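You operate a simulated robot arm through the tools that you are given. There is no shell and no other tool. Be economical: measure what you need, move in short steps, check, and stop when the job is done.

You run a simulated two-armed robot. Do the job below in one go: nothing can be reset, and whatever is moved stays where it is left.

TASK
Probe all three test wells and water the level that reads dry.
Fine: put the orange probe back in its stand, switch the pump on, open that level's valve till the water covers the mark, then shut it before the overflow lamp lights; the other two get no water; leave the rest.

Only the result counts: the job must be done as asked and must still hold three seconds after the hand-in. Knocking over, shifting, dropping, spilling or breaking anything else fails it. A push-on lid holds only when it is set on centred and level and pressed home; a screw cap is set on level and turned clockwise until tight.

THE ROBOT
Two 7-joint arms with two-finger parallel grippers on one trunk, on a base that drives. Base frame: it is fixed to the floor where the robot stands at the start and does not move with it; the origin is under the middle of the robot, x ahead of it, y to its left, z up. Readings come in cm, degrees, newtons and seconds.
The left shoulder is at the start at [7, 16.3, 116], the right one opposite. With the tool pointing down near the work surface each hand reaches from about 10 to 74 cm from the robot's upright axis, wherever it stands, measured 20 degrees to its own side. Places, roughly: low dimmer knob [-80, 50, 60]; low lamp plug [-80, 40, 80]; low lamp switch [-80, 50, 50]; low level valve [-80, -80, 50]; low test well [-80, -30, 40]; middle dimmer knob [-80, 50, 100]; middle lamp plug [-80, 40, 110]; middle lamp switch [-80, 50, 90]; middle level valve [-80, -80, 90]; middle test well [-80, -10, 80]; probe stand [50, 10, 90]; rack pump switch [-80, -50, 90]; top dimmer knob [-80, 50, 140]; top lamp plug [-80, 40, 150]; top lamp switch [-80, 50, 120]; top level valve [-80, -80, 120]. Payload 3.43 kg a hand.
The tool frame of a hand sits at the grasp point between the pads (the TCP): z along the fingers, y along the line on which they close. The tips reach 3.4 cm beyond it. The gripper opens to 12.8 cm. The fingers are 2.4 cm wide and 1.2 cm thick; the gripper's body (4.8 by 13 cm) begins 9.6 cm behind the TCP.
Orientation is that of the tool frame in the base frame, as a unit quaternion [w, x, y, z]. With the fingers straight down and closing along the base's y, the tool's x points along the base's -x, its y along +y and its z along -z.

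THE INTERFACE
- The arms move only by the tool jog_arm. It takes "left_increments", "right_increments" or both (then of equal length, played together; a hand with none holds still); each is a list of rows, each a list of 7 numbers: the turn, a rotation vector about the tool's x, y, z in degrees, then the shift along the tool's x, y, z in cm, then the gripper command, from -1 (fully open) to 1 (shut), values between in proportion. In form: [[rx, ry, rz, dx, dy, dz, gripper], ...]. A call has 1 to 10 rows; each row shifts and turns the commanded pose from where the row before left it, along the tool's axes as they then stand. Rows are played at 5 a second. More than 5 cm and 8.6 degrees between two rows, or a gripper value outside its range, and nothing of the call is played. Where a pose cannot be reached the arm comes as near as it can. A force on the tool above 40 N (or 10 N above the force at the start of the call, whichever is more), or a blocked arm, ends the call early, and 0.2 s more pass. Each finger travels about 15.3 cm/s and halts on what it meets, pressing with about 31 N; the grip force reading is that of the motor and also rises with nothing between the fingers. The clock runs only during rows and for 0.2 s after the last one: add rows that do not move to give the fingers time. It gives the time, the measured TCP pose, the force on the tool (base axes), the opening and the grip force at its end, in the units of the frame above (readings bear some noise), with the torque about the TCP (base axes, N m) and any sound that the robot's microphone picked up.
- Cameras (640 x 400 px; columns grow to the right, rows downward): "scene" is now at [13.93, -2.49, 141.14]; the picture's right is [-0.27, -0.96, 0.00], its down [-0.34, 0.09, -0.94] and it looks along [0.90, -0.25, -0.35] (base axes); focal length 214 px, centre (320, 200). "left" rides on the left gripper at [7.6, 1.1, -16] in its tool frame; the picture's right is [-0.15, 0.99, 0.00], its down [-0.88, -0.13, -0.46] and it looks along [-0.45, -0.07, 0.89] (tool axes); focal length 234 px, centre (320, 200). "right" rides on the right gripper at [7.6, -1.1, -16] in its tool frame; the picture's right is [0.15, 0.99, 0.00], its down [-0.88, 0.13, -0.46] and it looks along [-0.45, 0.07, 0.89] (tool axes); focal length 234 px, centre (320, 200). There is no depth. A picture from a camera that has moved, and an enlarged one, comes with that camera's place and axes in the base frame and with its lens.
- get_image(camera): a new picture of that camera. The clock stands still meanwhile.
- raise_lower(by): slides the trunk up (or, below 0, down) by that many cm; the arms and the scene camera ride with it, the base frame stays. It gives what a move gives, with no picture.
- drive_base(legs): drives the robot by 1 to 6 legs, each [ahead, left, turn to the left] in cm, cm and degrees, along the robot's own axes; the way and the turn of a leg run together, so that a leg with both is an arc; at most 150 cm and 180 degrees a leg. The arms and the cameras ride along, it lands a little off, and it stops where it bumps. It gives what a move gives.
- head_to(pan, tilt): turns the head with the scene camera to pan (to the left, within 86 degrees either way) and tilt (down, from -29 to 69), counted from straight ahead of the robot. It gives what a move gives.
- enlarge(camera, box): a new picture of the part [left, top, right, bottom] of that camera's present view, enlarged. The clock stands still meanwhile.
- sign_off(): hands the job in; it is judged then, once.

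Go step by step. Nothing tells you exact positions but the pictures and the camera data: compare them with the known pose of the tool, close in by small moves and look again before you grip or let go. The budget is 120 turns and 108 pictures, counting those below and the enlarged ones. Unless the task says otherwise, let go and move clear before handing in.

The tools are called as name(argument=value, ...) on one line, values as JSON. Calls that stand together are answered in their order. jog_arm: Moves the arms, as the interface text tells. Its arguments: {"type":"object","properties":{"left_increments":{"type":"array","items":{"type":"array","items":{"type":"number"}}},"right_increments":{"type":"array","items":{"type":"array","items":{"type":"number"}}}},"required":[]} The other tools are called the same way: raise_lower (by) slides the trunk up or down; drive_base (legs) drives the base; head_to (pan, tilt) turns the head that bears the scene camera; get_image (camera) takes a picture; enlarge (camera, box) takes an enlarged picture of a part of a camera's view; sign_off () hands the job in.

At the start:

```text
time: 0.0
left_tcp_pos: [35.8, -4.92, 150.3]
left_tool_rot: [0.0, 0.0, 1.0, -0.002]
left_ft_force: [-0.1, -0.6, -0.8]
left_wrist_torque: [0.0, -0.02, 0.02]
left_opening: 12.81
left_grasp_force: 0.0
right_tcp_pos: [36.64, -47.83, 144.8]
right_tool_rot: [0.0, 0.0, 1.0, 0.0]
right_ft_force: [1.1, 0.3, -0.5]
right_wrist_torque: [0.01, 0.02, 0.0]
right_opening: 12.81
right_grasp_force: 0.0
trunk travel left (down, up): [-64.0, 30.0]
robot x, y, heading: [0.03, -0.06, -0.1]
head pan, tilt: [-15.4, 20.5]
```

scene: 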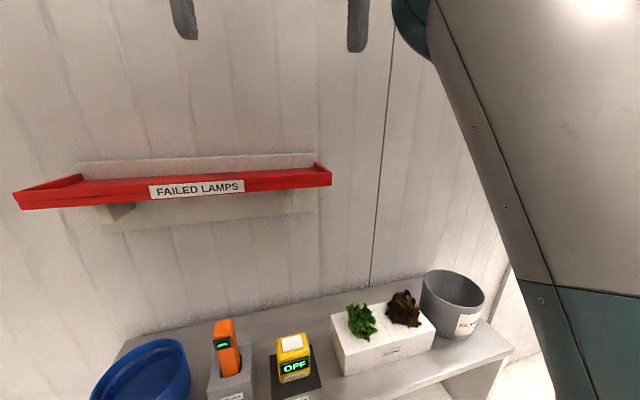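
right: 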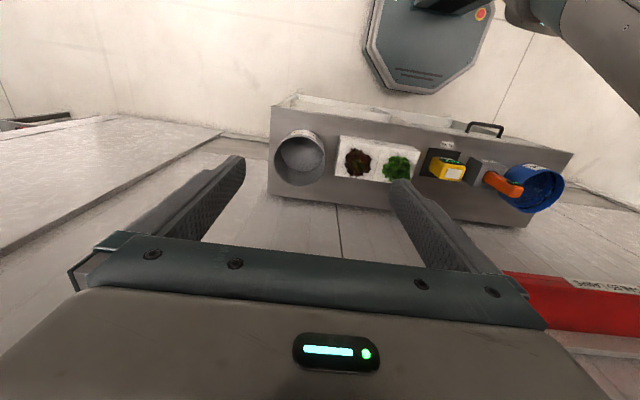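
left: 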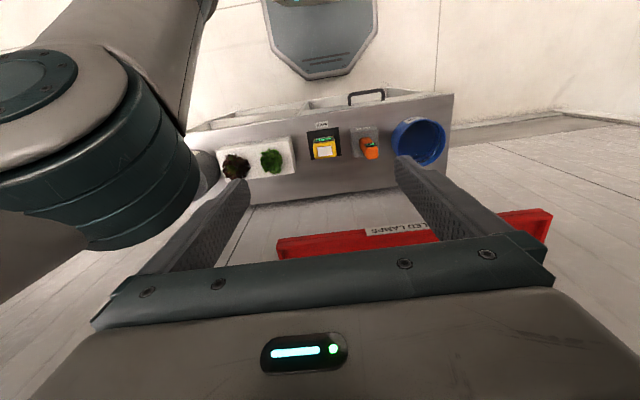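

I see a bench ahead with the orange probe in its grey stand, a yellow meter beside it. The rack is behind me. First a closer look at the probe.

head_to(pan=5, tilt=45)

get_image(camera="scene")

enlarge(camera="left", box=[220, 80, 460, 230])

```text
time: 0.9
left_tcp_pos: [35.75, -5.01, 150.39]
left_tool_rot: [0.001, -0.001, 1.0, -0.001]
left_ft_force: [-0.7, -0.4, 0.3]
left_wrist_torque: [0.01, -0.02, 0.02]
left_opening: 12.82
left_grasp_force: 0.1
right_tcp_pos: [36.69, -47.61, 144.84]
right_tool_rot: [0.001, -0.001, 1.0, 0.0]
right_ft_force: [0.7, 0.5, 0.3]
right_wrist_torque: [0.01, 0.02, 0.04]
right_opening: 12.79
right_grasp_force: 0.1
trunk travel left (down, up): [-64.0, 30.0]
robot x, y, heading: [-0.2, 0.27, -0.0]
head pan, tilt: [5.0, 45.0]
```

```text
104 pictures are left
camera scene: at [13.06, 0.68, 137.36], right [0.09, -1.0, 0.0], down [-0.7, -0.06, -0.71], along [0.7, 0.06, -0.71], focal length 214 px, centre (320, 200)
```

scene: 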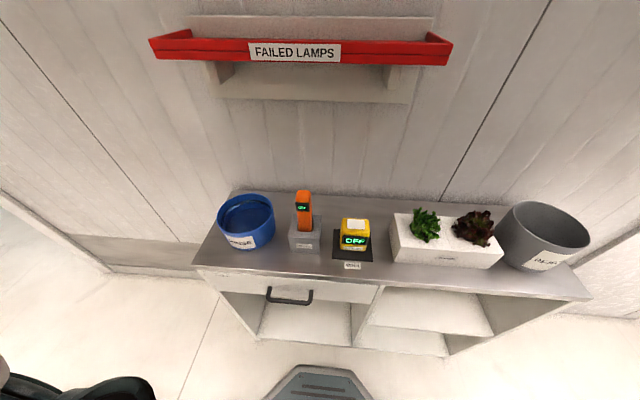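

```text
2.67 times, centred on (340, 155) of left
camera zoom: at [28.31, -3.82, 166.46], right [0.14, 0.99, 0.0], down [0.88, -0.13, 0.46], along [0.45, -0.07, -0.89], focal length 624 px, centre (267, 320)
```

zoom: 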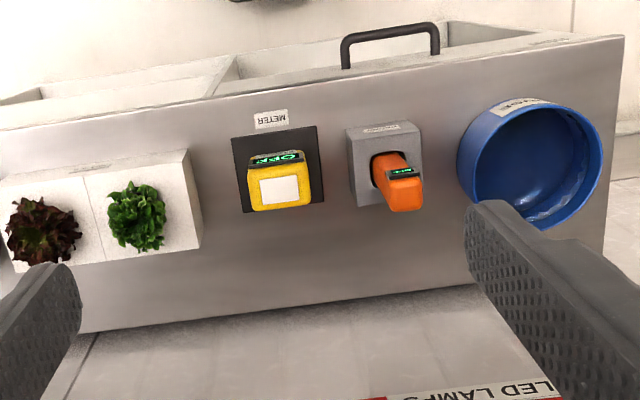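

The probe stands in its stand near [48, 7.5, ~102 top]. Before choosing a grasp I turn around to look at the rack.

drive_base(legs=[[0, 0, 90], [0, 0, 90]])

head_to(pan=0, tilt=25)

get_image(camera="scene")

get_image(camera="left")

get_image(camera="right")

```text
time: 8.9
left_tcp_pos: [-35.79, 5.25, 150.37]
left_tool_rot: [-0.001, 1.0, -0.002, -0.001]
left_ft_force: [0.4, 0.3, -0.2]
left_wrist_torque: [-0.01, 0.01, 0.07]
left_opening: 12.79
left_grasp_force: 0.0
right_tcp_pos: [-36.39, 47.98, 144.75]
right_tool_rot: [0.0, 1.0, -0.002, 0.0]
right_ft_force: [-0.5, -0.8, 1.1]
right_wrist_torque: [-0.01, -0.02, 0.01]
right_opening: 12.8
right_grasp_force: 0.0
trunk travel left (down, up): [-64.0, 30.0]
robot x, y, heading: [-0.01, 0.04, 179.7]
head pan, tilt: [5.0, 45.0]
```

```text
time: 9.8
left_tcp_pos: [-35.73, 5.28, 150.4]
left_tool_rot: [-0.002, 1.0, -0.003, -0.001]
left_ft_force: [-0.2, 0.1, 0.9]
left_wrist_torque: [0.02, -0.04, -0.02]
left_opening: 12.79
left_grasp_force: 0.0
right_tcp_pos: [-36.41, 47.96, 144.76]
right_tool_rot: [0.0, 1.0, -0.002, 0.0]
right_ft_force: [0.4, 0.7, -0.8]
right_wrist_torque: [0.01, -0.05, -0.01]
right_opening: 12.81
right_grasp_force: 0.0
trunk travel left (down, up): [-64.0, 30.0]
robot x, y, heading: [0.24, 0.19, 179.6]
head pan, tilt: [0.0, 25.0]
```

```text
102 pictures are left
camera scene: at [-14.3, 0.08, 140.4], right [0.01, 1.0, 0.0], down [0.42, 0.0, -0.91], along [-0.91, 0.01, -0.42], focal length 214 px, centre (320, 200)
```

scene: 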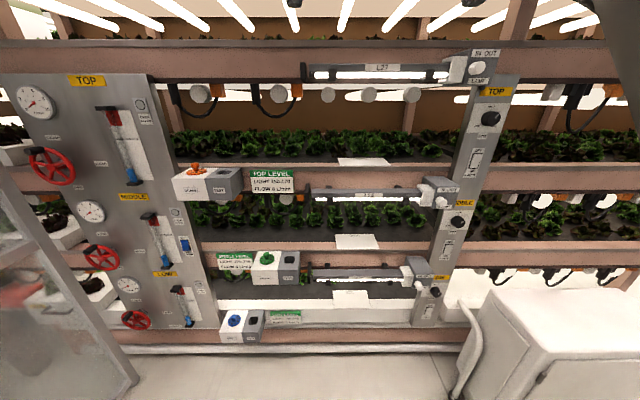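

```text
101 pictures are left
camera left: at [-28.0, 4.01, 166.45], right [-0.15, -0.99, 0.0], down [-0.88, 0.13, 0.46], along [-0.45, 0.07, -0.89], focal length 234 px, centre (320, 200)
```

left: 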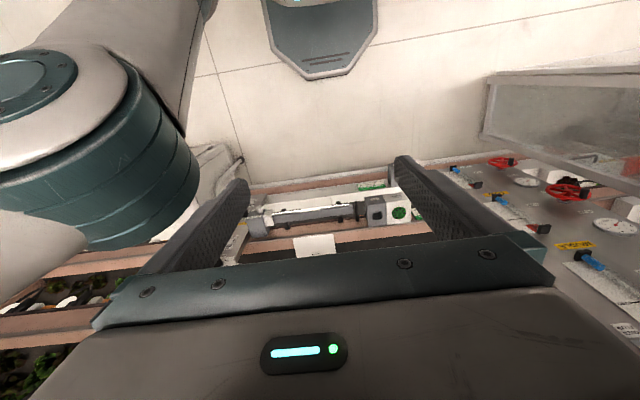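

```text
100 pictures are left
camera right: at [-28.81, 49.0, 160.72], right [0.14, -0.99, 0.0], down [-0.88, -0.13, 0.46], along [-0.45, -0.06, -0.89], focal length 234 px, centre (320, 200)
```

right: 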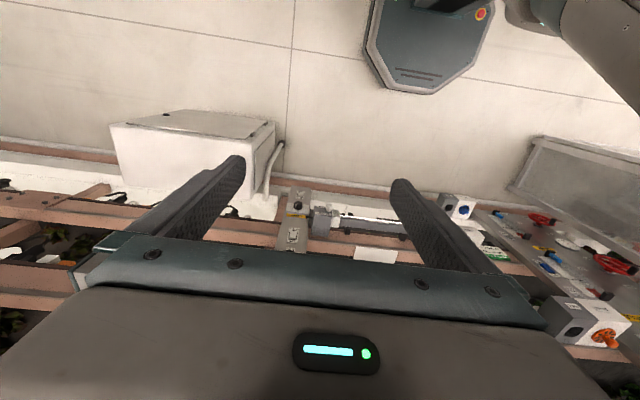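

Rack seen: valve panel at left with three red handwheels, gauges, level tubes; three white wells with top inserts. I enlarge the details.

enlarge(camera="scene", box=[0, 60, 240, 210])

enlarge(camera="scene", box=[60, 190, 300, 340])

enlarge(camera="scene", box=[170, 150, 330, 250])

enlarge(camera="scene", box=[200, 240, 360, 340])

```text
2.67 times, centred on (120, 135) of scene
camera zoom: at [-14.3, 0.08, 140.4], right [0.01, 1.0, 0.0], down [0.42, 0.0, -0.91], along [-0.91, 0.01, -0.42], focal length 572 px, centre (853, 373)
```

zoom: 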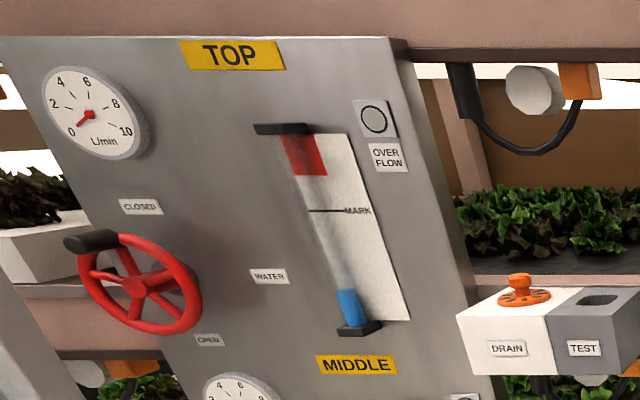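

```text
2.67 times, centred on (180, 265) of scene
camera zoom: at [-14.3, 0.08, 140.4], right [0.01, 1.0, 0.0], down [0.42, 0.0, -0.91], along [-0.91, 0.01, -0.42], focal length 572 px, centre (693, 27)
```

zoom: 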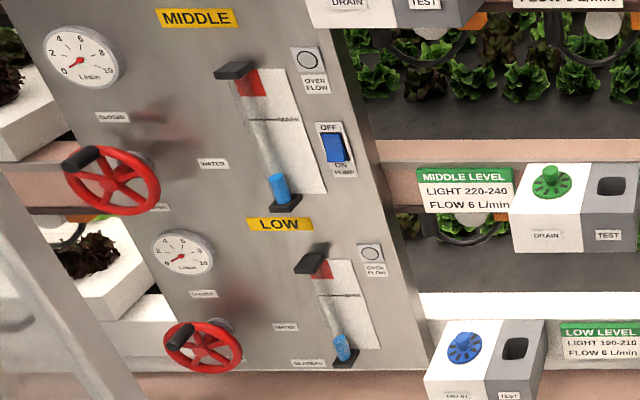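

```text
4.00 times, centred on (250, 200) of scene
camera zoom: at [-14.3, 0.08, 140.4], right [0.01, 1.0, 0.0], down [0.42, 0.0, -0.91], along [-0.91, 0.01, -0.42], focal length 858 px, centre (600, 200)
```

zoom: 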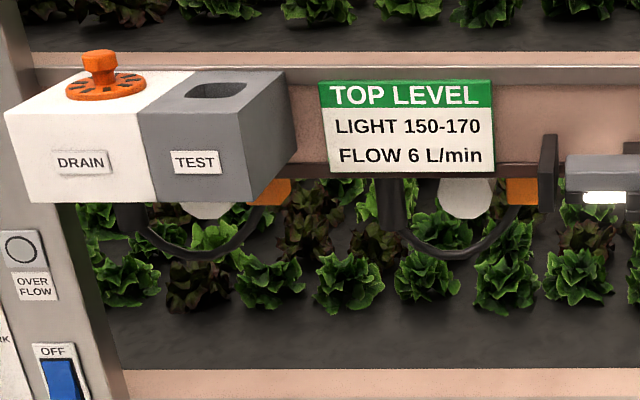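

```text
4.00 times, centred on (280, 290) of scene
camera zoom: at [-14.3, 0.08, 140.4], right [0.01, 1.0, 0.0], down [0.42, 0.0, -0.91], along [-0.91, 0.01, -0.42], focal length 858 px, centre (480, -160)
```

zoom: 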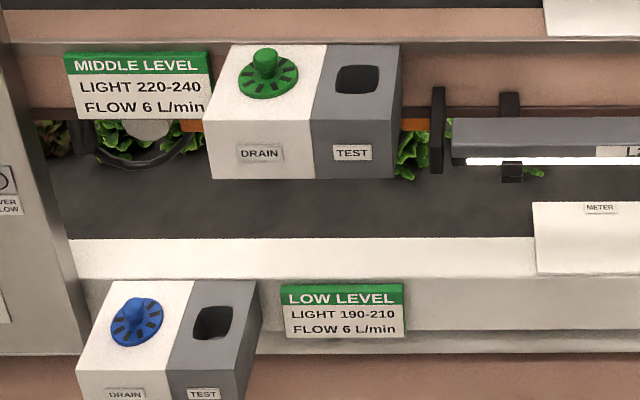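

The wells open upward (TEST slots), at about y −29 (top), −11 (middle), −29 (low). The left hand will serve. I turn back to fetch the probe.

drive_base(legs=[[0, 0, -90], [0, 0, -89.6]])

head_to(pan=5, tilt=40)

enlarge(camera="scene", box=[240, 120, 400, 220])

enlarge(camera="left", box=[300, 100, 460, 200])

```text
time: 17.8
left_tcp_pos: [35.8, -4.99, 150.4]
left_tool_rot: [0.0, -0.002, 1.0, -0.003]
left_ft_force: [-1.0, -0.1, 0.9]
left_wrist_torque: [-0.01, 0.0, 0.0]
left_opening: 12.8
left_grasp_force: 0.1
right_tcp_pos: [36.61, -47.58, 144.83]
right_tool_rot: [0.0, 0.0, 1.0, 0.0]
right_ft_force: [-0.1, 0.2, 0.1]
right_wrist_torque: [-0.01, -0.02, 0.02]
right_opening: 12.8
right_grasp_force: 0.1
trunk travel left (down, up): [-64.0, 30.0]
robot x, y, heading: [-0.05, 0.24, -0.1]
head pan, tilt: [0.0, 25.0]
```

```text
time: 18.6
left_tcp_pos: [35.72, -5.07, 150.38]
left_tool_rot: [0.001, -0.001, 1.0, -0.002]
left_ft_force: [0.2, 0.6, 0.0]
left_wrist_torque: [-0.01, 0.02, -0.01]
left_opening: 12.82
left_grasp_force: 0.0
right_tcp_pos: [36.65, -47.77, 144.85]
right_tool_rot: [0.0, 0.0, 1.0, 0.0]
right_ft_force: [0.2, 0.3, 0.2]
right_wrist_torque: [0.01, 0.0, -0.01]
right_opening: 12.82
right_grasp_force: 0.0
trunk travel left (down, up): [-64.0, 30.0]
robot x, y, heading: [0.06, -0.28, -0.1]
head pan, tilt: [5.0, 40.0]
```

```text
4.00 times, centred on (320, 170) of scene
camera zoom: at [13.43, 0.71, 138.08], right [0.09, -1.0, 0.0], down [-0.64, -0.06, -0.77], along [0.76, 0.07, -0.64], focal length 858 px, centre (320, 320)
```

zoom: 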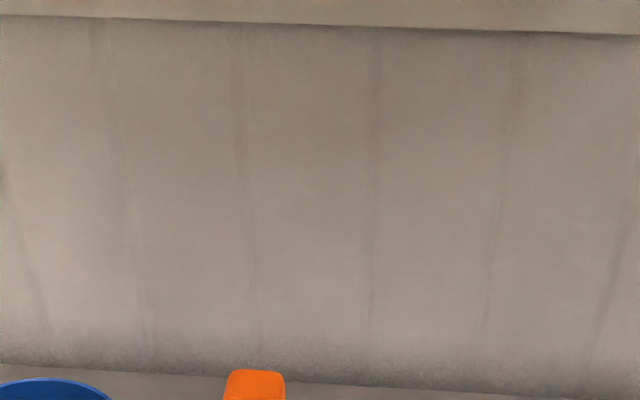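

```text
4.00 times, centred on (380, 150) of left
camera zoom: at [28.3, -3.83, 166.46], right [0.14, 0.99, 0.0], down [0.88, -0.13, 0.46], along [0.45, -0.07, -0.89], focal length 937 px, centre (80, 400)
```

zoom: 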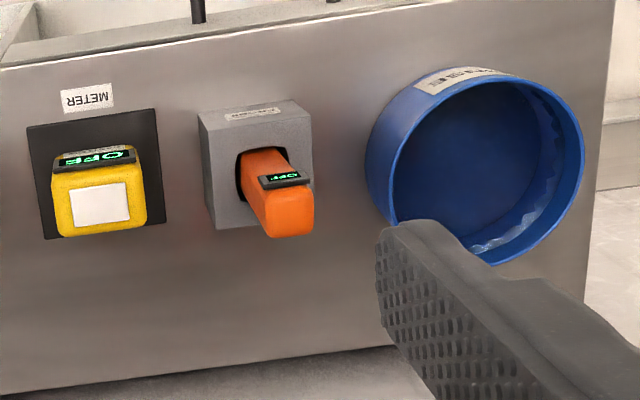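

enlarge(camera="scene", box=[240, 190, 400, 290])

```text
4.00 times, centred on (320, 240) of scene
camera zoom: at [13.43, 0.71, 138.08], right [0.09, -1.0, 0.0], down [-0.64, -0.06, -0.77], along [0.76, 0.07, -0.64], focal length 858 px, centre (320, 40)
```

zoom: 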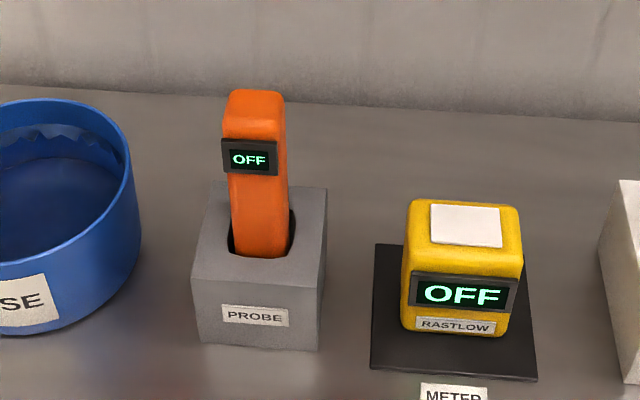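

Probe is upright: top at about [47.4, 7.4, 104.4], handle 3.4 cm wide, display on the robot-facing side; stand top ~93.5. The lamp shelf's edge is near x 55, so I go down at x 36 first, then forward.

jog_arm(left_increments=[[0, 0, 0, 0, 1.38, 4.5, -1], [0, 0, 0, 0, 1.38, 4.5, -1], [0, 0, 0, 0, 1.38, 4.5, -1], [0, 0, 0, 0, 1.38, 4.5, -1], [0, 0, 0, 0, 1.38, 4.5, -1], [0, 0, 0, 0, 1.38, 4.5, -1], [0, 0, 0, 0, 1.38, 4.5, -1], [0, 0, 0, 0, 1.38, 4.5, -1], [0, 0, 0, 0, 1.38, 4.5, -1], [0, 0, 0, 0, 0, 0, -0.2]])

get_image(camera="scene")

get_image(camera="left")

```text
time: 20.8
left_tcp_pos: [35.78, 7.29, 110.02]
left_tool_rot: [0.001, -0.001, 1.0, -0.002]
left_ft_force: [0.6, -0.2, 0.4]
left_wrist_torque: [-0.01, -0.01, 0.01]
left_opening: 7.66
left_grasp_force: 0.1
right_tcp_pos: [36.65, -47.72, 144.73]
right_tool_rot: [0.0, 0.0, 1.0, 0.0]
right_ft_force: [-0.8, -1.1, 0.6]
right_wrist_torque: [0.01, 0.02, 0.01]
right_opening: 12.78
right_grasp_force: 0.1
trunk travel left (down, up): [-64.0, 30.0]
robot x, y, heading: [0.21, 0.26, 0.1]
head pan, tilt: [5.0, 40.0]
```

```text
92 pictures are left
camera scene: at [13.37, 0.66, 138.09], right [0.09, -1.0, 0.0], down [-0.64, -0.06, -0.77], along [0.76, 0.07, -0.64], focal length 214 px, centre (320, 200)
```

scene: 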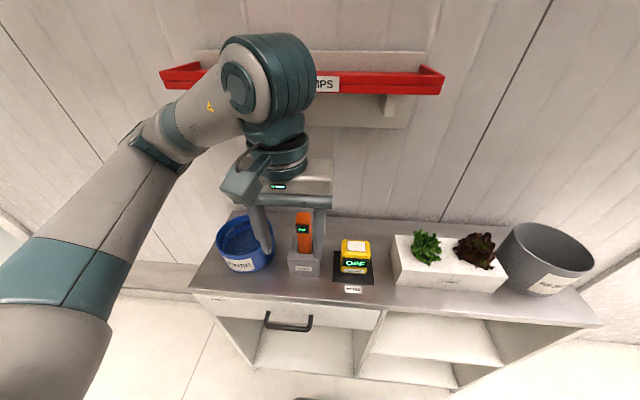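

```text
91 pictures are left
camera left: at [28.4, 8.51, 126.07], right [0.14, 0.99, 0.0], down [0.88, -0.13, 0.46], along [0.45, -0.07, -0.89], focal length 234 px, centre (320, 200)
```

left: 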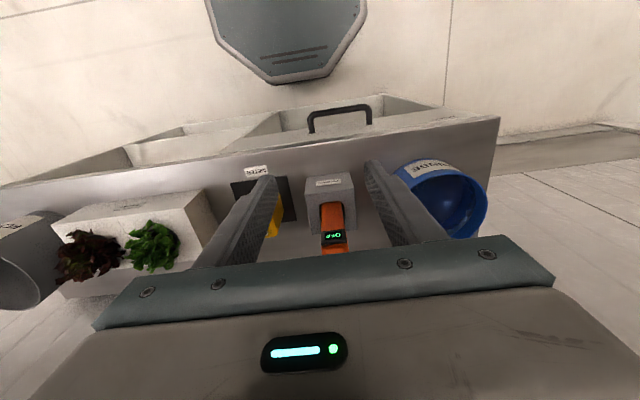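

The probe sits at y ≈ 7.6. I lower to z 100 here, close the opening to ~6 cm, and slide forward so the fingers straddle the handle, staying clear of the shelf.

jog_arm(left_increments=[[0, 0, 0, 0, 0.3, 4, 0.06], [0, 0, 0, 0, 0, 3, 0.06], [0, 0, 0, 0, 0, 3, 0.06], [0, 0, 0, -2, 0, 0, 0.06], [0, 0, 0, -2, 0, 0, 0.06], [0, 0, 0, 0, 0, 0, 0.06]])

get_image(camera="left")

enlarge(camera="scene", box=[200, 160, 400, 285])

```text
time: 22.1
left_tcp_pos: [39.88, 7.58, 99.65]
left_tool_rot: [0.001, 0.0, 1.0, -0.002]
left_ft_force: [0.2, -0.4, 0.9]
left_wrist_torque: [0.02, 0.01, 0.01]
left_opening: 6.04
left_grasp_force: 0.1
right_tcp_pos: [36.74, -47.68, 144.7]
right_tool_rot: [0.0, 0.001, 1.0, 0.0]
right_ft_force: [0.1, 0.6, -0.4]
right_wrist_torque: [0.01, 0.0, -0.02]
right_opening: 12.81
right_grasp_force: 0.1
trunk travel left (down, up): [-64.0, 30.0]
robot x, y, heading: [0.23, 0.42, -0.1]
head pan, tilt: [5.0, 40.0]
```

```text
90 pictures are left
camera left: at [32.37, 8.74, 115.76], right [0.14, 0.99, 0.0], down [0.88, -0.13, 0.46], along [0.45, -0.07, -0.89], focal length 234 px, centre (320, 200)
```

left: 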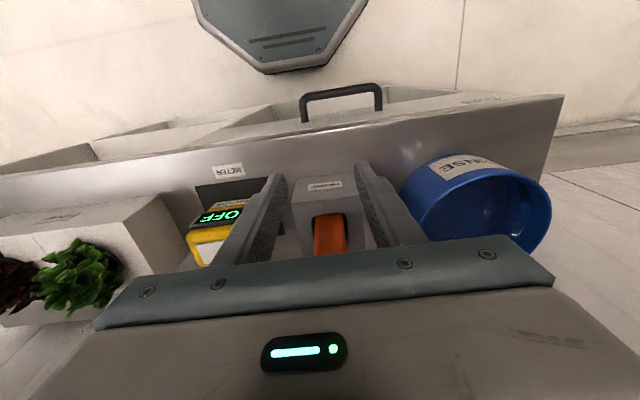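

```text
3.20 times, centred on (300, 222) of scene
camera zoom: at [13.42, 0.73, 138.08], right [0.09, -1.0, 0.0], down [-0.64, -0.06, -0.77], along [0.76, 0.07, -0.64], focal length 686 px, centre (384, 128)
```

zoom: 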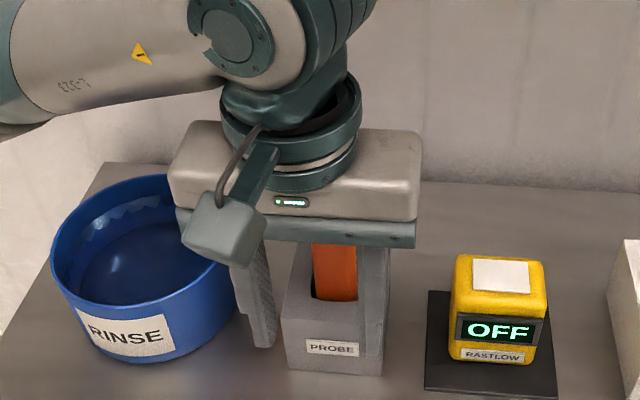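

Aligned; fingers straddle the handle with clearance from the rinse pot. I slide forward 7.5 cm.

jog_arm(left_increments=[[0, 0, 0, -2, 0.1, 0, 0.06], [0, 0, 0, -2, 0, 0, 0.06], [0, 0, 0, -2, 0, 0, 0.06], [0, 0, 0, -1.5, 0, 0, 0.06], [0, 0, 0, 0, 0, 0, 0.06]])

get_image(camera="left")

enlarge(camera="scene", box=[200, 120, 400, 285])

```text
time: 23.4
left_tcp_pos: [47.34, 7.73, 99.88]
left_tool_rot: [0.001, -0.001, 1.0, -0.001]
left_ft_force: [0.1, -0.6, 0.9]
left_wrist_torque: [-0.03, 0.03, 0.01]
left_opening: 6.05
left_grasp_force: 0.1
right_tcp_pos: [36.59, -47.65, 144.78]
right_tool_rot: [0.0, 0.001, 1.0, 0.0]
right_ft_force: [-0.5, 0.0, -0.5]
right_wrist_torque: [0.03, 0.01, 0.03]
right_opening: 12.78
right_grasp_force: 0.0
trunk travel left (down, up): [-64.0, 30.0]
robot x, y, heading: [0.15, -0.39, 0.1]
head pan, tilt: [5.0, 40.0]
```

```text
88 pictures are left
camera left: at [39.85, 8.88, 115.92], right [0.14, 0.99, 0.0], down [0.88, -0.13, 0.46], along [0.45, -0.07, -0.89], focal length 234 px, centre (320, 200)
```

left: 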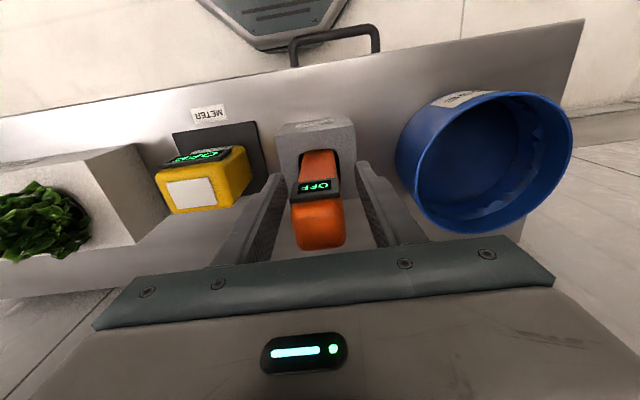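

```text
2.42 times, centred on (300, 202) of scene
camera zoom: at [13.41, 0.72, 138.08], right [0.09, -1.0, 0.0], down [-0.64, -0.06, -0.77], along [0.76, 0.07, -0.64], focal length 520 px, centre (368, 194)
```

zoom: 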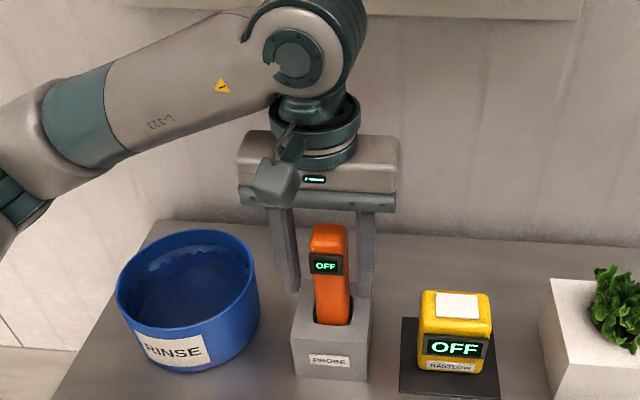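

The probe is centred between the fingers (handle x 46–49.2, y ≈ 7.6). I nudge and close.

jog_arm(left_increments=[[0, 0, 0, -0.2, -0.15, 0, 0.06], [0, 0, 0, 0, 0, 0, 0.3], [0, 0, 0, 0, 0, 0, 0.4], [0, 0, 0, 0, 0, 0, 0.6], [0, 0, 0, 0, 0, 0, 1], [0, 0, 0, 0, 0, 0, 1], [0, 0, 0, 0, 0, 0, 1]])

enlarge(camera="scene", box=[240, 160, 400, 285])

```text
time: 24.9
left_tcp_pos: [47.49, 7.52, 99.75]
left_tool_rot: [0.0, -0.002, 1.0, -0.002]
left_ft_force: [-0.1, 1.1, 1.2]
left_wrist_torque: [0.11, -0.01, -0.01]
left_opening: 3.35
left_grasp_force: 30.7
right_tcp_pos: [36.62, -47.66, 144.83]
right_tool_rot: [0.0, 0.0, 1.0, 0.0]
right_ft_force: [0.5, 0.2, 0.3]
right_wrist_torque: [-0.05, 0.01, -0.01]
right_opening: 12.79
right_grasp_force: 0.1
trunk travel left (down, up): [-64.0, 30.0]
robot x, y, heading: [-0.04, 0.08, -0.1]
head pan, tilt: [5.0, 40.0]
```

```text
3.20 times, centred on (320, 222) of scene
camera zoom: at [13.43, 0.74, 138.08], right [0.09, -1.0, 0.0], down [-0.64, -0.06, -0.77], along [0.76, 0.07, -0.64], focal length 686 px, centre (320, 128)
```

zoom: 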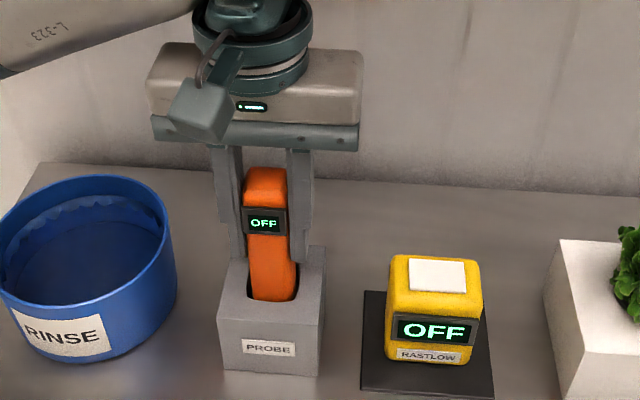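

Gripped at 3.35 cm. Lift slowly 8 cm and look at how long the tip is.

jog_arm(left_increments=[[0, 0, 0, 0, 0, -2, 1], [0, 0, 0, 0, 0, -2, 1], [0, 0, 0, 0, 0, -2, 1], [0, 0, 0, 0, 0, -2, 1]])

enlarge(camera="scene", box=[200, 80, 400, 285])

```text
time: 25.9
left_tcp_pos: [47.34, 7.63, 107.96]
left_tool_rot: [0.001, -0.001, 1.0, -0.002]
left_ft_force: [-1.0, 0.7, -0.5]
left_wrist_torque: [0.02, 0.0, -0.01]
left_opening: 3.36
left_grasp_force: 30.8
right_tcp_pos: [36.63, -47.7, 144.59]
right_tool_rot: [0.0, 0.0, 1.0, 0.0]
right_ft_force: [1.0, -0.1, 0.3]
right_wrist_torque: [-0.01, -0.03, 0.02]
right_opening: 12.79
right_grasp_force: 0.0
trunk travel left (down, up): [-64.0, 30.0]
robot x, y, heading: [0.02, -0.02, -0.2]
head pan, tilt: [5.0, 40.0]
```

```text
1.95 times, centred on (300, 182) of scene
camera zoom: at [13.39, 0.71, 138.08], right [0.09, -1.0, 0.0], down [-0.64, -0.06, -0.77], along [0.76, 0.07, -0.64], focal length 418 px, centre (359, 234)
```

zoom: 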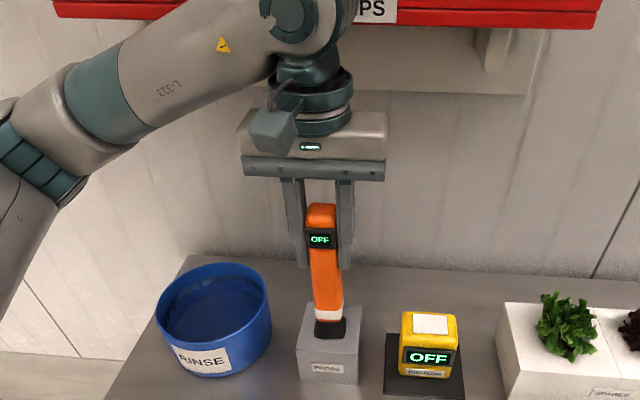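

jog_arm(left_increments=[[0, 0, 0, 0, 0, -1.5, 1], [0, 0, 0, 0, 0, -1.5, 1]])

enlarge(camera="scene", box=[260, 140, 380, 285])

```text
time: 26.6
left_tcp_pos: [47.63, 7.6, 110.87]
left_tool_rot: [0.001, -0.001, 1.0, -0.002]
left_ft_force: [0.0, 0.4, -0.6]
left_wrist_torque: [-0.01, -0.02, -0.01]
left_opening: 3.35
left_grasp_force: 30.9
right_tcp_pos: [36.53, -47.68, 144.78]
right_tool_rot: [0.0, 0.0, 1.0, 0.0]
right_ft_force: [0.2, 0.2, 0.0]
right_wrist_torque: [-0.03, -0.01, -0.05]
right_opening: 12.82
right_grasp_force: 0.0
trunk travel left (down, up): [-64.0, 30.0]
robot x, y, heading: [0.04, 0.12, -0.2]
head pan, tilt: [5.0, 40.0]
```

```text
2.76 times, centred on (320, 212) of scene
camera zoom: at [13.4, 0.71, 138.08], right [0.09, -1.0, 0.0], down [-0.64, -0.06, -0.77], along [0.76, 0.07, -0.64], focal length 592 px, centre (320, 166)
```

zoom: 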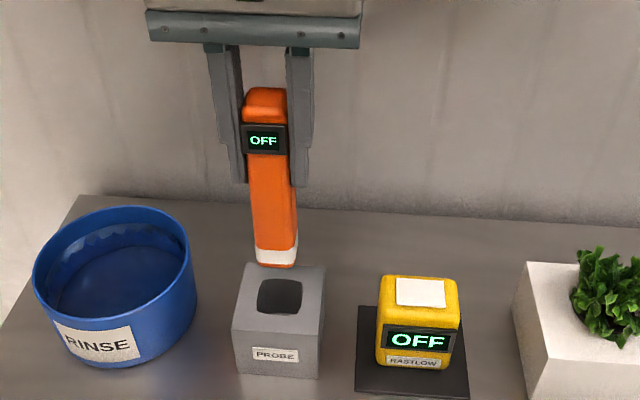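

The probe is free (about 16.5 cm long, bottom ~12 below the TCP; seated TCP [47.5, 7.6, 99.75]). Pull back, rise, and turn around.

jog_arm(left_increments=[[0, 0, 0, 0, 0, -1.2, 1], [0, 0, 0, 3, 0, 0, 1], [0, 0, 0, 4, 0, 0, 1], [0, 0, 0, 4, 0, 0, 1], [0, 0, 0, 2, -2, -4, 1], [0, 0, 0, 0, -2, -5, 1], [0, 0, 0, 0, -2, -5, 1], [0, 0, 0, 0, -2, -5, 1], [0, 0, 0, 0, 0, -4, 1]])

drive_base(legs=[[0, 0, 90], [0, 0, 90]])

head_to(pan=20, tilt=20)

get_image(camera="scene")

get_image(camera="left")

```text
refused: row 6 steps farther than a row can; nothing moved
```

```text
time: 34.6
left_tcp_pos: [-47.64, -6.91, 110.84]
left_tool_rot: [-0.002, 1.0, -0.006, 0.0]
left_ft_force: [-0.8, 0.6, -1.0]
left_wrist_torque: [-0.02, -0.04, 0.0]
left_opening: 3.33
left_grasp_force: 31.3
right_tcp_pos: [-35.97, 48.11, 144.83]
right_tool_rot: [0.0, 1.0, -0.007, 0.0]
right_ft_force: [-0.2, 0.7, 0.1]
right_wrist_torque: [0.02, 0.01, 0.0]
right_opening: 12.81
right_grasp_force: 0.0
trunk travel left (down, up): [-64.0, 30.0]
robot x, y, heading: [-0.19, -0.18, 179.2]
head pan, tilt: [5.0, 40.0]
```

```text
time: 35.4
left_tcp_pos: [-47.68, -6.99, 110.83]
left_tool_rot: [-0.002, 1.0, -0.005, 0.0]
left_ft_force: [0.5, 0.5, -1.0]
left_wrist_torque: [0.02, -0.01, -0.02]
left_opening: 3.35
left_grasp_force: 30.8
right_tcp_pos: [-35.97, 48.09, 144.63]
right_tool_rot: [0.0, 1.0, -0.007, -0.001]
right_ft_force: [0.4, -0.5, -0.2]
right_wrist_torque: [0.03, -0.01, -0.07]
right_opening: 12.81
right_grasp_force: 0.1
trunk travel left (down, up): [-64.0, 30.0]
robot x, y, heading: [-0.17, -0.28, 179.3]
head pan, tilt: [20.0, 20.0]
```

```text
83 pictures are left
camera scene: at [-13.9, -2.99, 141.21], right [-0.33, 0.94, 0.0], down [0.32, 0.11, -0.94], along [-0.89, -0.31, -0.34], focal length 214 px, centre (320, 200)
```

scene: 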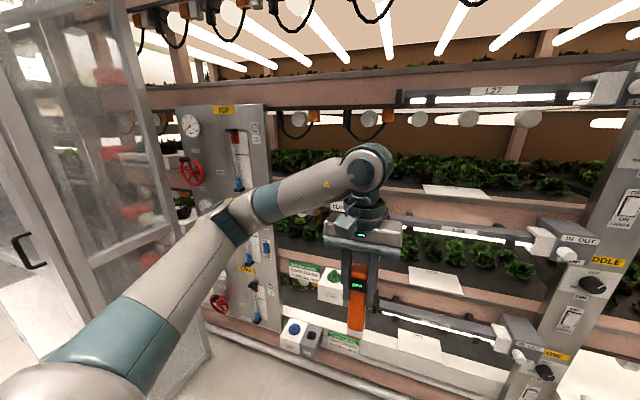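

```text
82 pictures are left
camera left: at [-39.98, -8.16, 126.89], right [-0.16, -0.99, 0.0], down [-0.88, 0.14, 0.46], along [-0.45, 0.08, -0.89], focal length 234 px, centre (320, 200)
```

left: 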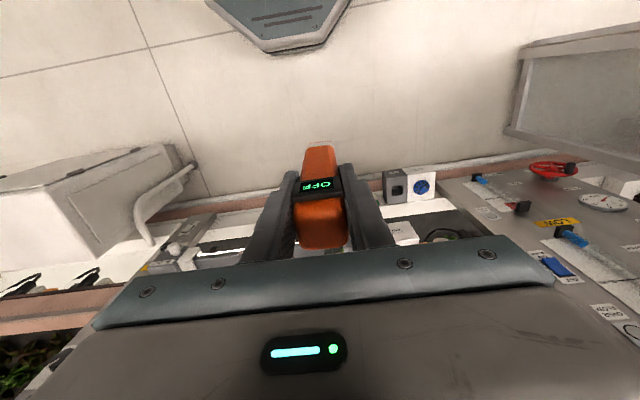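

Note: the retreat move was refused but the turn played; nothing was bumped. Wells seem to be at x ≈ −75. I raise the trunk to get a parallax view of the wells.

raise_lower(by=28)

head_to(pan=0, tilt=45)

get_image(camera="scene")

get_image(camera="left")

```text
time: 38.2
left_tcp_pos: [-47.73, -6.97, 138.72]
left_tool_rot: [-0.002, 1.0, -0.006, -0.001]
left_ft_force: [0.5, -0.4, -0.2]
left_wrist_torque: [-0.04, 0.0, -0.01]
left_opening: 3.34
left_grasp_force: 30.8
right_tcp_pos: [-36.03, 48.06, 172.7]
right_tool_rot: [0.0, 1.0, -0.007, -0.001]
right_ft_force: [-0.4, 0.3, -0.5]
right_wrist_torque: [0.0, 0.02, 0.02]
right_opening: 12.82
right_grasp_force: 0.0
trunk travel left (down, up): [-92.0, 2.0]
robot x, y, heading: [0.23, 0.19, 179.3]
head pan, tilt: [20.0, 20.0]
```

```text
time: 39.1
left_tcp_pos: [-47.73, -6.83, 138.84]
left_tool_rot: [-0.002, 1.0, -0.006, -0.001]
left_ft_force: [-0.4, -0.6, -0.6]
left_wrist_torque: [0.0, -0.02, -0.03]
left_opening: 3.35
left_grasp_force: 31.3
right_tcp_pos: [-36.07, 48.23, 172.83]
right_tool_rot: [-0.001, 1.0, -0.007, 0.0]
right_ft_force: [0.3, 0.7, 0.0]
right_wrist_torque: [-0.02, 0.0, -0.01]
right_opening: 12.81
right_grasp_force: 0.1
trunk travel left (down, up): [-92.0, 2.0]
robot x, y, heading: [-0.23, -0.25, 179.0]
head pan, tilt: [0.0, 45.0]
```

```text
81 pictures are left
camera scene: at [-13.25, 0.17, 165.36], right [0.01, 1.0, 0.0], down [0.71, -0.01, -0.71], along [-0.71, 0.01, -0.71], focal length 214 px, centre (320, 200)
```

scene: 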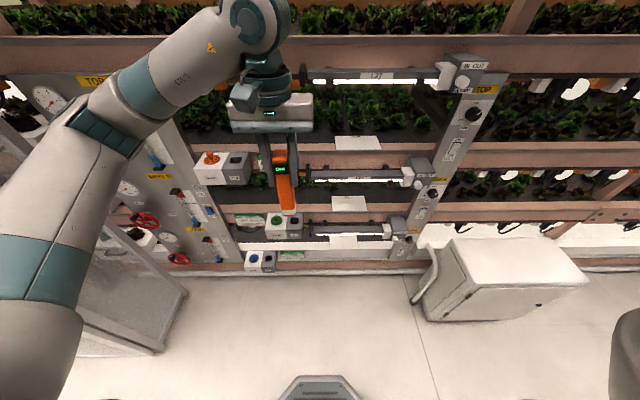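

```text
80 pictures are left
camera left: at [-39.99, -8.17, 154.89], right [-0.16, -0.99, 0.0], down [-0.88, 0.14, 0.46], along [-0.45, 0.08, -0.89], focal length 234 px, centre (320, 200)
```

left: 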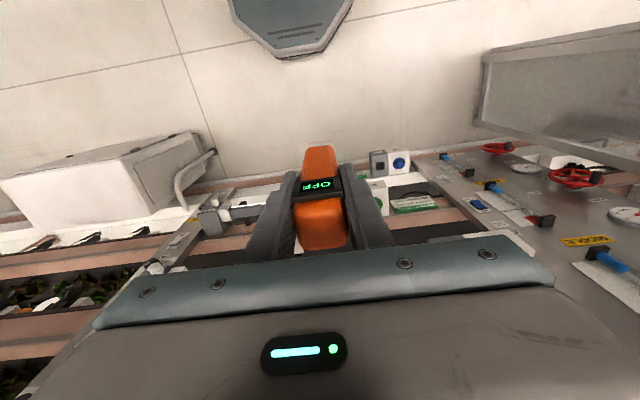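

enlarge(camera="scene", box=[180, 130, 340, 280])

enlarge(camera="left", box=[340, 130, 480, 250])

```text
2.67 times, centred on (260, 205) of scene
camera zoom: at [-13.25, 0.17, 165.36], right [0.01, 1.0, 0.0], down [0.71, -0.01, -0.71], along [-0.71, 0.01, -0.71], focal length 572 px, centre (480, 187)
```

zoom: 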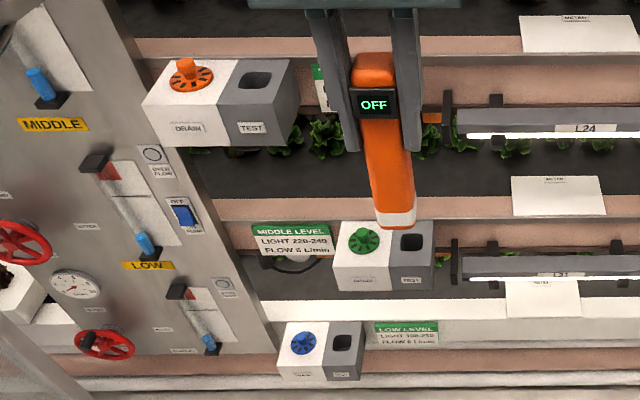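

```text
3.33 times, centred on (410, 190) of left
camera zoom: at [-39.99, -8.17, 154.89], right [-0.16, -0.99, 0.0], down [-0.88, 0.14, 0.46], along [-0.45, 0.08, -0.89], focal length 781 px, centre (20, 233)
```

zoom: 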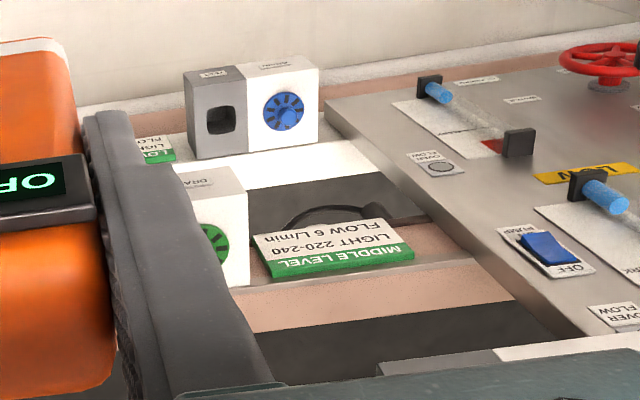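

Triangulated slots: top ≈ [−81.5, −30.4, 119], middle ≈ [−82, −11.6, 82], low ≈ [−81.6, −30.4, 47]. I drive closer with the probe high.

drive_base(legs=[[24, 10, 0.8]])

head_to(pan=20, tilt=40)

get_image(camera="scene")

get_image(camera="left")

```text
time: 41.0
left_tcp_pos: [-71.22, -16.84, 138.88]
left_tool_rot: [0.0, 1.0, 0.001, -0.001]
left_ft_force: [0.3, 1.4, -1.8]
left_wrist_torque: [-0.02, 0.03, -0.03]
left_opening: 3.35
left_grasp_force: 30.6
right_tcp_pos: [-60.23, 38.47, 172.82]
right_tool_rot: [0.0, 1.0, 0.001, -0.002]
right_ft_force: [0.0, 0.0, -0.2]
right_wrist_torque: [0.01, 0.06, -0.03]
right_opening: 12.78
right_grasp_force: 0.1
trunk travel left (down, up): [-92.0, 2.0]
robot x, y, heading: [-23.72, -9.35, -179.9]
head pan, tilt: [0.0, 45.0]
```

```text
time: 41.8
left_tcp_pos: [-71.58, -16.96, 138.84]
left_tool_rot: [-0.002, 1.0, 0.002, -0.001]
left_ft_force: [-0.3, -0.4, -0.5]
left_wrist_torque: [-0.01, -0.03, -0.02]
left_opening: 3.34
left_grasp_force: 30.8
right_tcp_pos: [-60.76, 38.24, 172.73]
right_tool_rot: [0.0, 1.0, 0.002, 0.0]
right_ft_force: [1.1, 0.6, 0.2]
right_wrist_torque: [0.0, 0.0, -0.02]
right_opening: 12.8
right_grasp_force: 0.1
trunk travel left (down, up): [-92.0, 2.0]
robot x, y, heading: [-24.03, -9.55, -179.9]
head pan, tilt: [20.0, 40.0]
```

```text
77 pictures are left
camera scene: at [-37.14, -12.36, 166.06], right [-0.34, 0.94, 0.0], down [0.6, 0.22, -0.77], along [-0.72, -0.26, -0.64], focal length 214 px, centre (320, 200)
```

scene: 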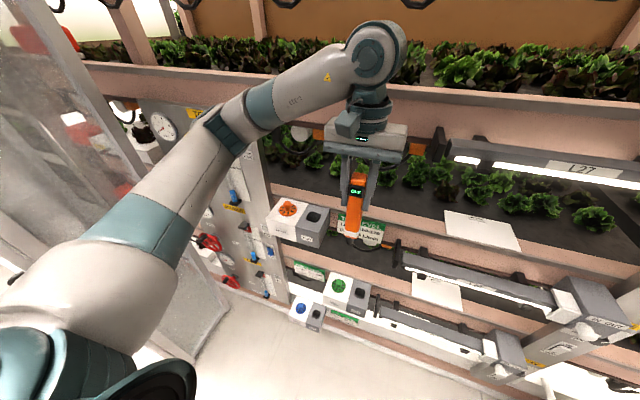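

```text
76 pictures are left
camera left: at [-63.87, -18.21, 154.86], right [-0.14, -0.99, 0.0], down [-0.88, 0.13, 0.46], along [-0.45, 0.07, -0.89], focal length 234 px, centre (320, 200)
```

left: 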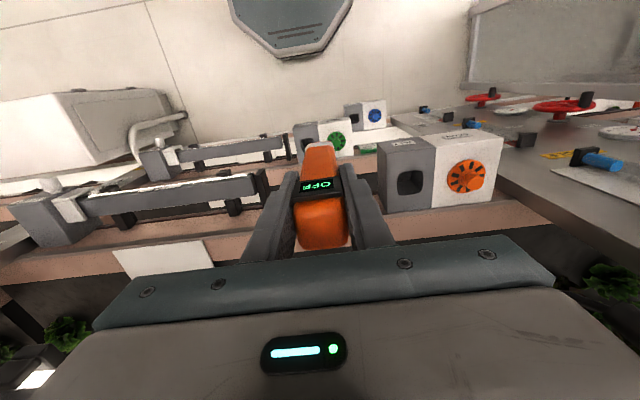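

The left camera now sees the top slot at about [−81.3, −30.6, 119]. I tilt the hand back 6° (to keep the wrist off the beam) and move above it.

jog_arm(left_increments=[[0, -6, 0, 0, 0, 0, 1], [0, 0, 0, -1.94, 3.43, 0.66, 1], [0, 0, 0, -1.94, 3.43, 0.66, 1], [0, 0, 0, -1.94, 3.43, 0.66, 1], [0, 0, 0, -1.94, 3.43, 0.66, 1]])

get_image(camera="left")

enlarge(camera="scene", box=[230, 120, 390, 250])

```text
time: 43.0
left_tcp_pos: [-79.36, -31.01, 136.93]
left_tool_rot: [-0.003, 0.999, 0.002, -0.053]
left_ft_force: [0.4, -0.9, -1.3]
left_wrist_torque: [0.02, 0.03, 0.01]
left_opening: 3.32
left_grasp_force: 31.1
right_tcp_pos: [-60.58, 38.07, 172.78]
right_tool_rot: [0.0, 1.0, 0.001, 0.0]
right_ft_force: [-0.4, -0.5, 0.3]
right_wrist_torque: [0.03, 0.02, -0.04]
right_opening: 12.8
right_grasp_force: 0.1
trunk travel left (down, up): [-92.0, 2.0]
robot x, y, heading: [-23.78, -9.17, -179.9]
head pan, tilt: [20.0, 40.0]
```

```text
75 pictures are left
camera left: at [-70.07, -32.15, 152.16], right [-0.14, -0.99, 0.01], down [-0.83, 0.13, 0.55], along [-0.54, 0.07, -0.84], focal length 234 px, centre (320, 200)
```

left: 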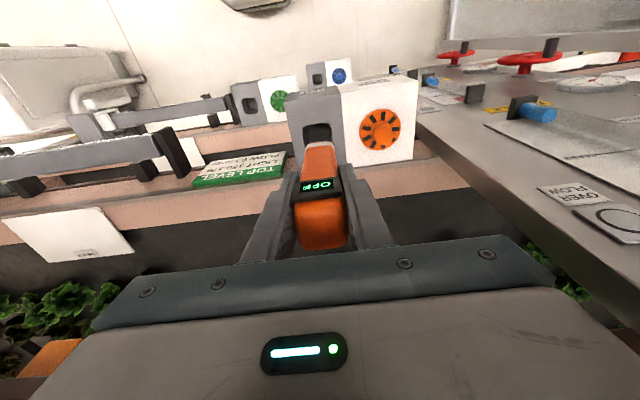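

```text
3.08 times, centred on (310, 185) of scene
camera zoom: at [-36.98, -12.49, 166.08], right [-0.34, 0.94, 0.0], down [0.6, 0.22, -0.77], along [-0.72, -0.26, -0.64], focal length 660 px, centre (351, 246)
```

zoom: 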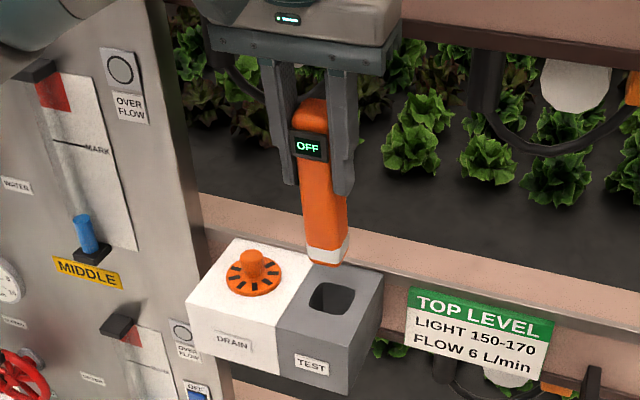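

Probe tip is nearly over the slot (slot ≈ [−81, −30.7]). I nudge and lower in small steps.

jog_arm(left_increments=[[0, 0, 0, 0.3, 0, 1, 1], [0, 0, 0, 0, 0, 1.5, 1], [0, 0, 0, 0, 0, 1.5, 1], [0, 0, 0, 0, 0, 0, 1]])

enlarge(camera="left", box=[250, 80, 430, 200])

enlarge(camera="scene", box=[260, 140, 360, 230])

```text
time: 44.0
left_tcp_pos: [-79.61, -30.75, 132.88]
left_tool_rot: [-0.002, 0.999, 0.001, -0.054]
left_ft_force: [-0.1, 0.0, -1.2]
left_wrist_torque: [-0.01, 0.0, 0.05]
left_opening: 3.34
left_grasp_force: 31.1
right_tcp_pos: [-60.6, 38.36, 172.74]
right_tool_rot: [0.0, 1.0, 0.002, 0.0]
right_ft_force: [-0.6, 1.1, 0.3]
right_wrist_torque: [0.03, -0.05, -0.03]
right_opening: 12.79
right_grasp_force: 0.0
trunk travel left (down, up): [-92.0, 2.0]
robot x, y, heading: [-23.84, -9.1, -179.7]
head pan, tilt: [20.0, 40.0]
```

```text
3.33 times, centred on (340, 140) of left
camera zoom: at [-70.24, -31.86, 148.19], right [-0.14, -0.99, 0.01], down [-0.83, 0.13, 0.55], along [-0.54, 0.07, -0.84], focal length 781 px, centre (253, 400)
```

zoom: 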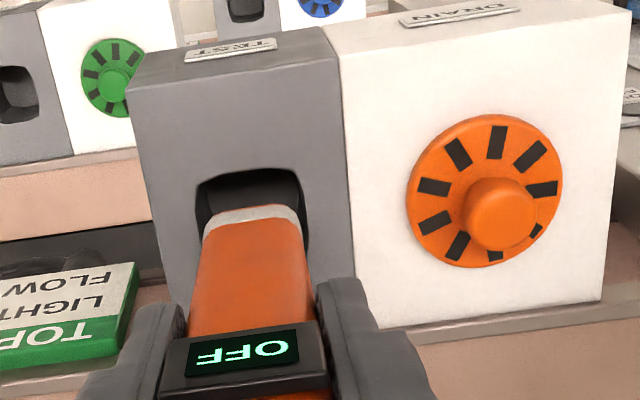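

```text
4.44 times, centred on (310, 185) of scene
camera zoom: at [-37.02, -12.26, 166.08], right [-0.34, 0.94, 0.0], down [0.6, 0.22, -0.77], along [-0.72, -0.26, -0.64], focal length 953 px, centre (364, 267)
```

zoom: 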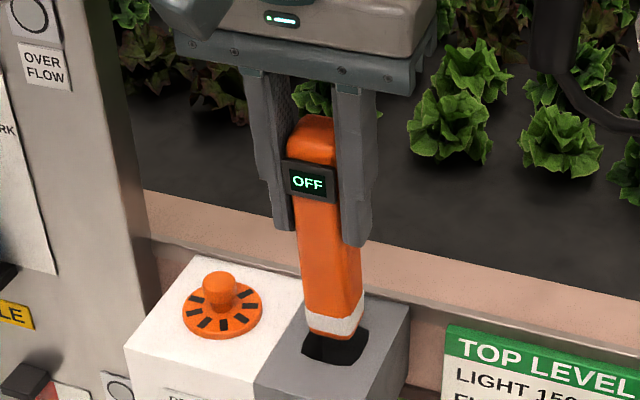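

Tip is centred over the slot. I lower into the well, watching force and display.

jog_arm(left_increments=[[0, 0, 0, 0.25, 0, 1, 1], [0, 0, 0, 0, 0, 1.2, 1], [0, 0, 0, 0, 0, 1.2, 1], [0, 0, 0, 0, 0, 1.2, 1], [0, 0, 0, 0, 0, 0, 1]])

enlarge(camera="left", box=[250, 80, 430, 200])

enlarge(camera="scene", box=[260, 140, 360, 230])

```text
time: 45.2
left_tcp_pos: [-79.69, -30.82, 128.27]
left_tool_rot: [-0.002, 0.999, 0.001, -0.054]
left_ft_force: [4.5, -0.5, -1.1]
left_wrist_torque: [-0.08, -0.51, -0.02]
left_opening: 3.34
left_grasp_force: 31.0
right_tcp_pos: [-60.53, 38.25, 172.75]
right_tool_rot: [0.0, 1.0, 0.001, -0.001]
right_ft_force: [0.4, -0.9, 0.2]
right_wrist_torque: [0.01, -0.03, 0.03]
right_opening: 12.81
right_grasp_force: 0.0
trunk travel left (down, up): [-92.0, 2.0]
robot x, y, heading: [-24.13, -9.46, -179.8]
head pan, tilt: [20.0, 40.0]
```

```text
3.33 times, centred on (340, 140) of left
camera zoom: at [-70.3, -31.89, 143.53], right [-0.14, -0.99, 0.01], down [-0.83, 0.13, 0.55], along [-0.54, 0.07, -0.84], focal length 781 px, centre (253, 400)
```

zoom: 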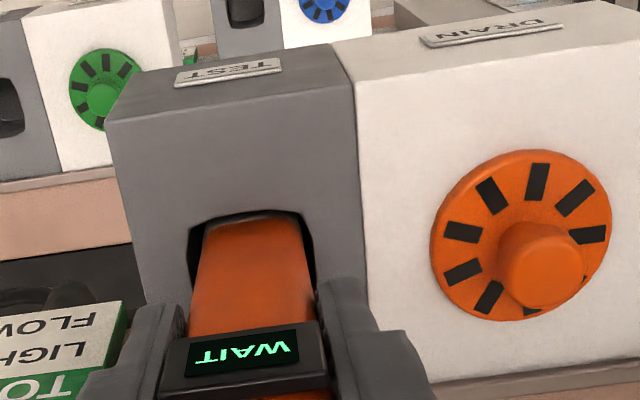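

```text
4.44 times, centred on (310, 185) of scene
camera zoom: at [-36.92, -12.31, 166.08], right [-0.34, 0.94, 0.0], down [0.6, 0.22, -0.77], along [-0.72, -0.26, -0.64], focal length 953 px, centre (364, 267)
```

zoom: 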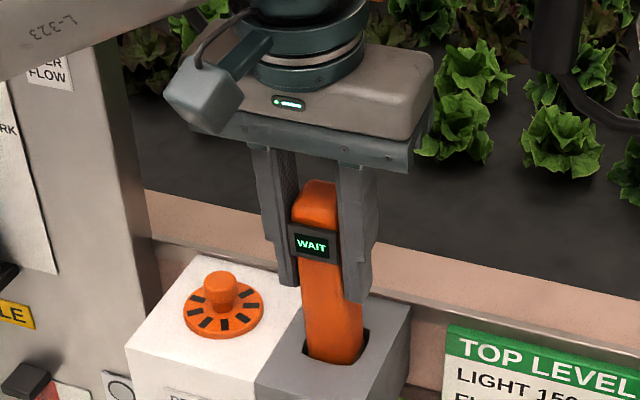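

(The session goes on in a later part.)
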